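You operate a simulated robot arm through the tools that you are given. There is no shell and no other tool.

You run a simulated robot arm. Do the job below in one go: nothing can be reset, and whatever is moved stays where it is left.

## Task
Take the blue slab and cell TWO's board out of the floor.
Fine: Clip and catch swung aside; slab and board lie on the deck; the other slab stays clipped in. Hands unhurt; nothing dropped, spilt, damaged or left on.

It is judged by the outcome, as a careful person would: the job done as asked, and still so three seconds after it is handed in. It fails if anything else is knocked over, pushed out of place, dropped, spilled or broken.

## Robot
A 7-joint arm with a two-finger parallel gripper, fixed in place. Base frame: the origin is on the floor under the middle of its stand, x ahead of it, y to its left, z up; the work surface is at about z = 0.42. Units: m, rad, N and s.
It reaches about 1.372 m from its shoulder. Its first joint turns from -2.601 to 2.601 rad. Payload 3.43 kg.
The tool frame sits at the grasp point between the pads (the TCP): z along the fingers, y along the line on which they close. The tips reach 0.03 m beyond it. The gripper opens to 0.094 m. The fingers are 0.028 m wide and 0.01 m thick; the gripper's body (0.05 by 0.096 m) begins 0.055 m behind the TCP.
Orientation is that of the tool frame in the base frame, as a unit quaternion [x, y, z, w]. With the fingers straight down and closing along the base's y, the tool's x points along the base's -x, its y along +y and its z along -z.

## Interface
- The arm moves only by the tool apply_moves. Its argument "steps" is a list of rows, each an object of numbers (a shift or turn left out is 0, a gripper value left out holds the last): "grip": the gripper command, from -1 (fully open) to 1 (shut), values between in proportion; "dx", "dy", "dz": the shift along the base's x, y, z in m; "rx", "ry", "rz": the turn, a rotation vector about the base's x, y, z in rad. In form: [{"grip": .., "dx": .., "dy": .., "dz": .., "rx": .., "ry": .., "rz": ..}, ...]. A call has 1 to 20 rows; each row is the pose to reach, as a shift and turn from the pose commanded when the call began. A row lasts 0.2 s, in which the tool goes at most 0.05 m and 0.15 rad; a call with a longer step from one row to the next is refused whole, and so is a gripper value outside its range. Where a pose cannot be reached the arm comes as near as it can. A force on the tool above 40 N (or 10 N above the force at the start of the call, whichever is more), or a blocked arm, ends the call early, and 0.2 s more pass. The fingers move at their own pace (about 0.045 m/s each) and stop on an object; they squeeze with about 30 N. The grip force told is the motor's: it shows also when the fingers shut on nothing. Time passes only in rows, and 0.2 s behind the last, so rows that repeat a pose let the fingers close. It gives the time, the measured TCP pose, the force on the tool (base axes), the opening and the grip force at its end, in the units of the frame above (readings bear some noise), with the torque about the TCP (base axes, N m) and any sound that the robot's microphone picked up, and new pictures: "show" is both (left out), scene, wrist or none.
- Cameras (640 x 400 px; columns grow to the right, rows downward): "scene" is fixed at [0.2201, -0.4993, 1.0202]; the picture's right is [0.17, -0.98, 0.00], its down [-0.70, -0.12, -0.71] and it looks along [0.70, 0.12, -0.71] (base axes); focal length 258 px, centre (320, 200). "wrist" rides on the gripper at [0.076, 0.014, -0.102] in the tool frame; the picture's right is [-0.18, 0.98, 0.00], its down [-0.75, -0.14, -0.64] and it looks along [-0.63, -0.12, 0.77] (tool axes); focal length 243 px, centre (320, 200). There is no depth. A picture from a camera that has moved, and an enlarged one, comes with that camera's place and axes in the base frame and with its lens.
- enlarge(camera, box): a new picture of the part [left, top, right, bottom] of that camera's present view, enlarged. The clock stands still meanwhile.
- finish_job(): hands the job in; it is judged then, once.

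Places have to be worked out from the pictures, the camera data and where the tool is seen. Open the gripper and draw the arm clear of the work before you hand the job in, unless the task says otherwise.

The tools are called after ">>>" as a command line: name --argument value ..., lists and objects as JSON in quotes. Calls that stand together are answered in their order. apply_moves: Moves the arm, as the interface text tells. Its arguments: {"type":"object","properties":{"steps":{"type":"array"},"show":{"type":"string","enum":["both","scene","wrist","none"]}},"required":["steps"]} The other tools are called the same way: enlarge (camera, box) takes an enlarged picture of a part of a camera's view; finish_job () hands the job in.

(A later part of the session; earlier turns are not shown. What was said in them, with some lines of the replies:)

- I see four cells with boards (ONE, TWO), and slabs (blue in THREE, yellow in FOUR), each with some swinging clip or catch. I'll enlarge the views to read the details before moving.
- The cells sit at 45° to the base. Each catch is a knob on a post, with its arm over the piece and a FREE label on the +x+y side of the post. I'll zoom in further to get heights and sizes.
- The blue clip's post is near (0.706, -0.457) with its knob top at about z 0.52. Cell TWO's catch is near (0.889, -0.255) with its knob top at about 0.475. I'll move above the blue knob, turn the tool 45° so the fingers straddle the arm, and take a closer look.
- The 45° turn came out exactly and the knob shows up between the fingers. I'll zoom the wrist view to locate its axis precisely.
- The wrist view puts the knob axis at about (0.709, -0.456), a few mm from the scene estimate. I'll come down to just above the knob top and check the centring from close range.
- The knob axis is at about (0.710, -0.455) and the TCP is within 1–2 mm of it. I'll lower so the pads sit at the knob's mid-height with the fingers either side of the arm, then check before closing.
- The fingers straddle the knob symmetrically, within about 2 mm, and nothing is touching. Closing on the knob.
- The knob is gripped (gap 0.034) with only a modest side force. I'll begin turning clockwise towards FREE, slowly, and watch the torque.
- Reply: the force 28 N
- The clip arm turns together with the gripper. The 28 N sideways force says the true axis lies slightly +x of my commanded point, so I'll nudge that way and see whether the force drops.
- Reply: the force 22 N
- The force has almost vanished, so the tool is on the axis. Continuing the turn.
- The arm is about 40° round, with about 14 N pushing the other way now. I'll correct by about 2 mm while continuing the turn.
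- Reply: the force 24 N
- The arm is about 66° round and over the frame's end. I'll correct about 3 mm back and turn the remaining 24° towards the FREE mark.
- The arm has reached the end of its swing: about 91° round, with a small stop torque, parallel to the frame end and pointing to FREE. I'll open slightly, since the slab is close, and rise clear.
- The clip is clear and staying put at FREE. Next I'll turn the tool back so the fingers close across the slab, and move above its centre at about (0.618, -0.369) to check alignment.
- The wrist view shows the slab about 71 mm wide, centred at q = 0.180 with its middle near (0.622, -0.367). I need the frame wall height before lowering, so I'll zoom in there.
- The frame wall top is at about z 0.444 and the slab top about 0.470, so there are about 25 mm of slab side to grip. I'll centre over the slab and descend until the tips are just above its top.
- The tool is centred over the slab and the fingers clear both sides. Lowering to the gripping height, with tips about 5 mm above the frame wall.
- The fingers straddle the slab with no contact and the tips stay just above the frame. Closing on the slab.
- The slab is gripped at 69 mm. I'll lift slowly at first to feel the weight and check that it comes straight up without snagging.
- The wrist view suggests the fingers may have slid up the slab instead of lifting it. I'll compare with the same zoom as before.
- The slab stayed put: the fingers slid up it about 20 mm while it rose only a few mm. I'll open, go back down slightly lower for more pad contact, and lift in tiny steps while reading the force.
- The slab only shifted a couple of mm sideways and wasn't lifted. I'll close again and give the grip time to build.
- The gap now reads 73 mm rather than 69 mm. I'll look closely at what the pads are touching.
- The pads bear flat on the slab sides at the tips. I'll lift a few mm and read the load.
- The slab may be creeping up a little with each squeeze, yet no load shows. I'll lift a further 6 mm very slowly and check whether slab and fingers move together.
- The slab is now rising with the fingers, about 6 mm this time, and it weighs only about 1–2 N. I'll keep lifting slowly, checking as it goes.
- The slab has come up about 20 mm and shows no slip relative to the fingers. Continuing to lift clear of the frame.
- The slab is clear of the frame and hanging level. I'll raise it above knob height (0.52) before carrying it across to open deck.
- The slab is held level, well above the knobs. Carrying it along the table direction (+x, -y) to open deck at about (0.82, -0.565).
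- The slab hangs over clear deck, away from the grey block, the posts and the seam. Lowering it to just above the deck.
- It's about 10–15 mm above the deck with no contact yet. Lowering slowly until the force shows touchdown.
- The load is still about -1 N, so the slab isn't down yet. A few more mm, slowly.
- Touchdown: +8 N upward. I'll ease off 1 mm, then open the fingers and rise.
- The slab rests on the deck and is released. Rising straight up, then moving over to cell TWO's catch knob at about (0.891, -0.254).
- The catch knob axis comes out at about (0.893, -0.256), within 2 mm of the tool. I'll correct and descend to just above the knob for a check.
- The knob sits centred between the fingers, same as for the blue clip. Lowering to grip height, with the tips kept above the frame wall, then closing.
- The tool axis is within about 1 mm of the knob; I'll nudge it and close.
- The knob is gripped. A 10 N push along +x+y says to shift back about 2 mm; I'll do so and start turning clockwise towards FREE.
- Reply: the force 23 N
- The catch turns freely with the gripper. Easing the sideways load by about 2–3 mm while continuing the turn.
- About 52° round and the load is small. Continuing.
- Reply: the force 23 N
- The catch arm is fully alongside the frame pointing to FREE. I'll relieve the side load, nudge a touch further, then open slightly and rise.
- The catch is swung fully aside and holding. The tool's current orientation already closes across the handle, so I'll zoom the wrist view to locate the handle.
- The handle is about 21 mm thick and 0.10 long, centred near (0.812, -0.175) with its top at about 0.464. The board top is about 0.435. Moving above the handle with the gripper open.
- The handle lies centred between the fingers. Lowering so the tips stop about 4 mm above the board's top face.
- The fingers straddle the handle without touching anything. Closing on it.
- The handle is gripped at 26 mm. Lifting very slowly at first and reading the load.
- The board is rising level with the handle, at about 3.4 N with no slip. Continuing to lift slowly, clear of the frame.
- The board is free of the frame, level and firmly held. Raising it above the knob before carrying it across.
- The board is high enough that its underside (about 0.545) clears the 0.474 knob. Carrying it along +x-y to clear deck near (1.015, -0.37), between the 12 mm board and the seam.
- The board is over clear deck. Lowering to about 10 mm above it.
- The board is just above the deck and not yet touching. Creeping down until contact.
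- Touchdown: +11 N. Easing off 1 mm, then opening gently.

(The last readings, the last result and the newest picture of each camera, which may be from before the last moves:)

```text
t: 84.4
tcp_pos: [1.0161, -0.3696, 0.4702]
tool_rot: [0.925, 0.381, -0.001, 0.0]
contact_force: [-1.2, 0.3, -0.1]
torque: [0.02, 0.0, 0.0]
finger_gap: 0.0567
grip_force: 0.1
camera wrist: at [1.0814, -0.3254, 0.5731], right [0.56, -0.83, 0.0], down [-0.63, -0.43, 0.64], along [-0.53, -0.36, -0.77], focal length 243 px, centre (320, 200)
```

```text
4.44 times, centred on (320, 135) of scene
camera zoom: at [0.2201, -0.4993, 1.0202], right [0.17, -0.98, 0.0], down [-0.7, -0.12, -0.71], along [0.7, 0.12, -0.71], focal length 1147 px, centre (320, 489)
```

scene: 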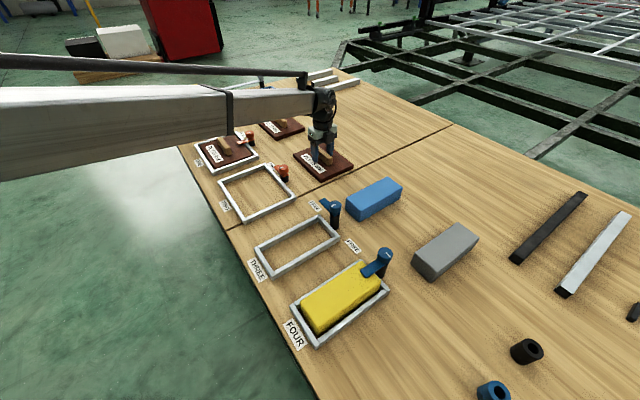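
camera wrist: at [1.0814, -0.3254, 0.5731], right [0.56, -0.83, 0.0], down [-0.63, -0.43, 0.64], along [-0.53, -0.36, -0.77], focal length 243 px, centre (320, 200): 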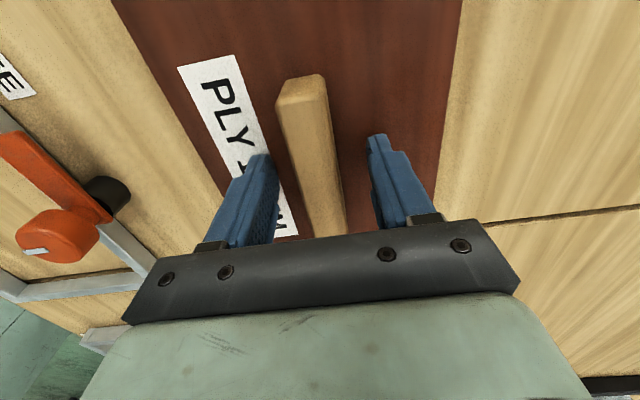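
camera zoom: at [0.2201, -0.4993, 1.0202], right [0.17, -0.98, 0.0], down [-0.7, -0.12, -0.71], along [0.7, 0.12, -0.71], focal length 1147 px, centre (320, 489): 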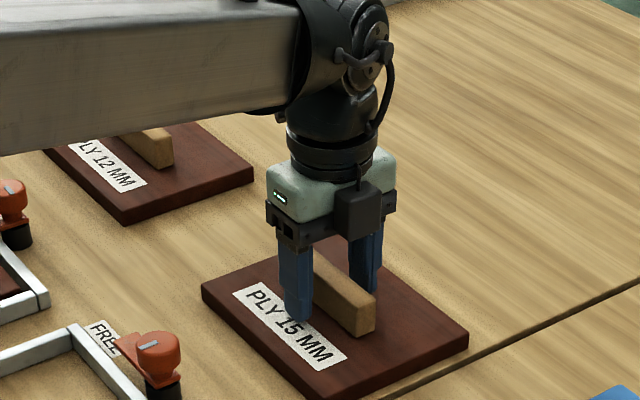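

The board lies flat on the deck and is released. Rising straight up, then drawing the arm high and clear of the work.

>>> apply_moves --steps '[{"grip": -0.2, "dz": 0.015}, {"grip": -0.2, "dz": 0.045}, {"grip": -0.2, "dz": 0.085}, {"grip": -0.2, "dz": 0.13}, {"grip": -0.5, "dz": 0.175}, {"grip": -1, "dz": 0.22}, {"grip": -1, "dz": 0.265}, {"grip": -1, "dz": 0.31}, {"grip": -1, "dx": -0.03, "dy": 0.03, "dz": 0.315}, {"grip": -1, "dx": -0.06, "dy": 0.06, "dz": 0.315}, {"grip": -1, "dx": -0.09, "dy": 0.09, "dz": 0.315}, {"grip": -1, "dx": -0.12, "dy": 0.12, "dz": 0.315}, {"grip": -1, "dx": -0.15, "dy": 0.15, "dz": 0.315}, {"grip": -1, "dx": -0.18, "dy": 0.18, "dz": 0.315}, {"grip": -1, "dx": -0.21, "dy": 0.21, "dz": 0.315}, {"grip": -1, "dx": -0.21, "dy": 0.21, "dz": 0.315}]' --show "both"

>>> enlarge --camera "scene" --box '[150, 60, 410, 220]'

>>> enlarge --camera "scene" --box '[220, 170, 500, 360]'

```text
t: 87.8
tcp_pos: [0.8067, -0.1585, 0.7863]
tool_rot: [0.925, 0.381, 0.001, 0.001]
contact_force: [-0.8, -0.3, 0.1]
torque: [0.01, 0.04, -0.03]
finger_gap: 0.0938
grip_force: 0.1
camera wrist: at [0.8705, -0.1133, 0.8899], right [0.56, -0.83, 0.0], down [-0.63, -0.43, 0.64], along [-0.53, -0.36, -0.77], focal length 243 px, centre (320, 200)
```

scene: 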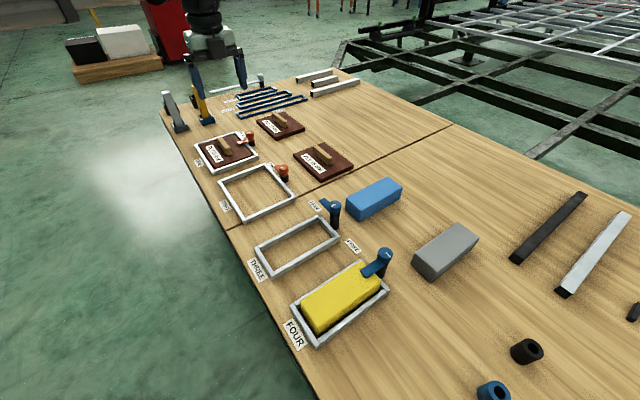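
wrist: 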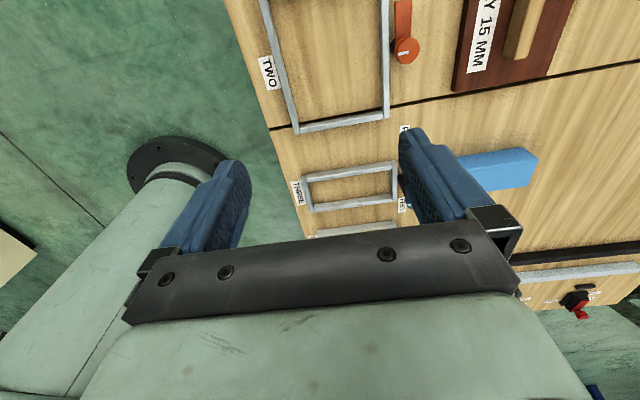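

```text
2.46 times, centred on (280, 140) of scene
camera zoom: at [0.2201, -0.4993, 1.0202], right [0.17, -0.98, 0.0], down [-0.7, -0.12, -0.71], along [0.7, 0.12, -0.71], focal length 635 px, centre (418, 348)
```

zoom: 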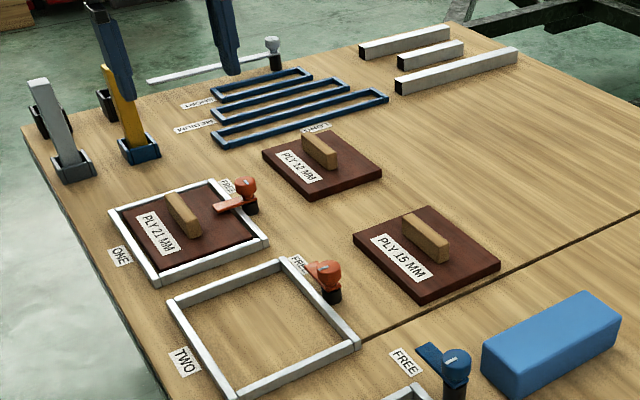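

```text
2.11 times, centred on (360, 265) of scene
camera zoom: at [0.2201, -0.4993, 1.0202], right [0.17, -0.98, 0.0], down [-0.7, -0.12, -0.71], along [0.7, 0.12, -0.71], focal length 544 px, centre (236, 63)
```

zoom: 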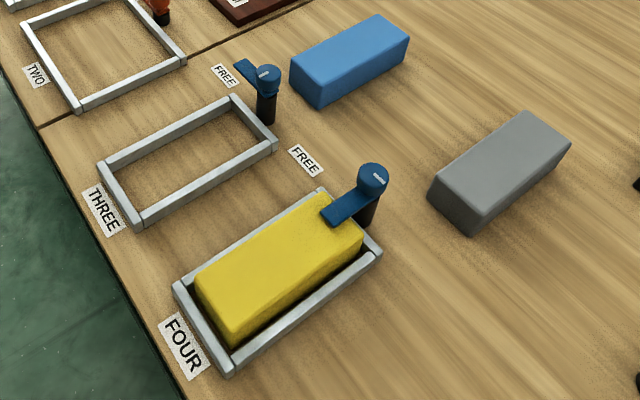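

Both pieces lie on the deck, clip THREE and catch TWO point to FREE, and the yellow slab is still clipped. Nothing else has moved, and the gripper is open with the arm clear. Handing the job in.

>>> finish_job

```text
The job is handed in.
```

The blue slab and cell TWO's board are both out of their cells and lying flat on the deck, and I've handed the job in. I don't have the judge's result.

- **Clip and catch:** cell THREE's clip and cell TWO's catch are swung about 90° to their FREE marks. Both were still there in the last pictures.
- **Blue slab:** it lies on open deck at about (0.82, -0.57). On the first lift the fingers slid up its sides and it stayed in the cell. I gripped it again, and it then came out level with no slip.
- **Cell TWO's board:** I lifted it by its handle and set it down at about (1.02, -0.37), clear of the 12 mm board.
- **Everything else:** the yellow slab is still clipped in cell FOUR. In the final pictures nothing else had moved, been knocked over or dropped.

The gripper is open and the arm is raised clear of the work.
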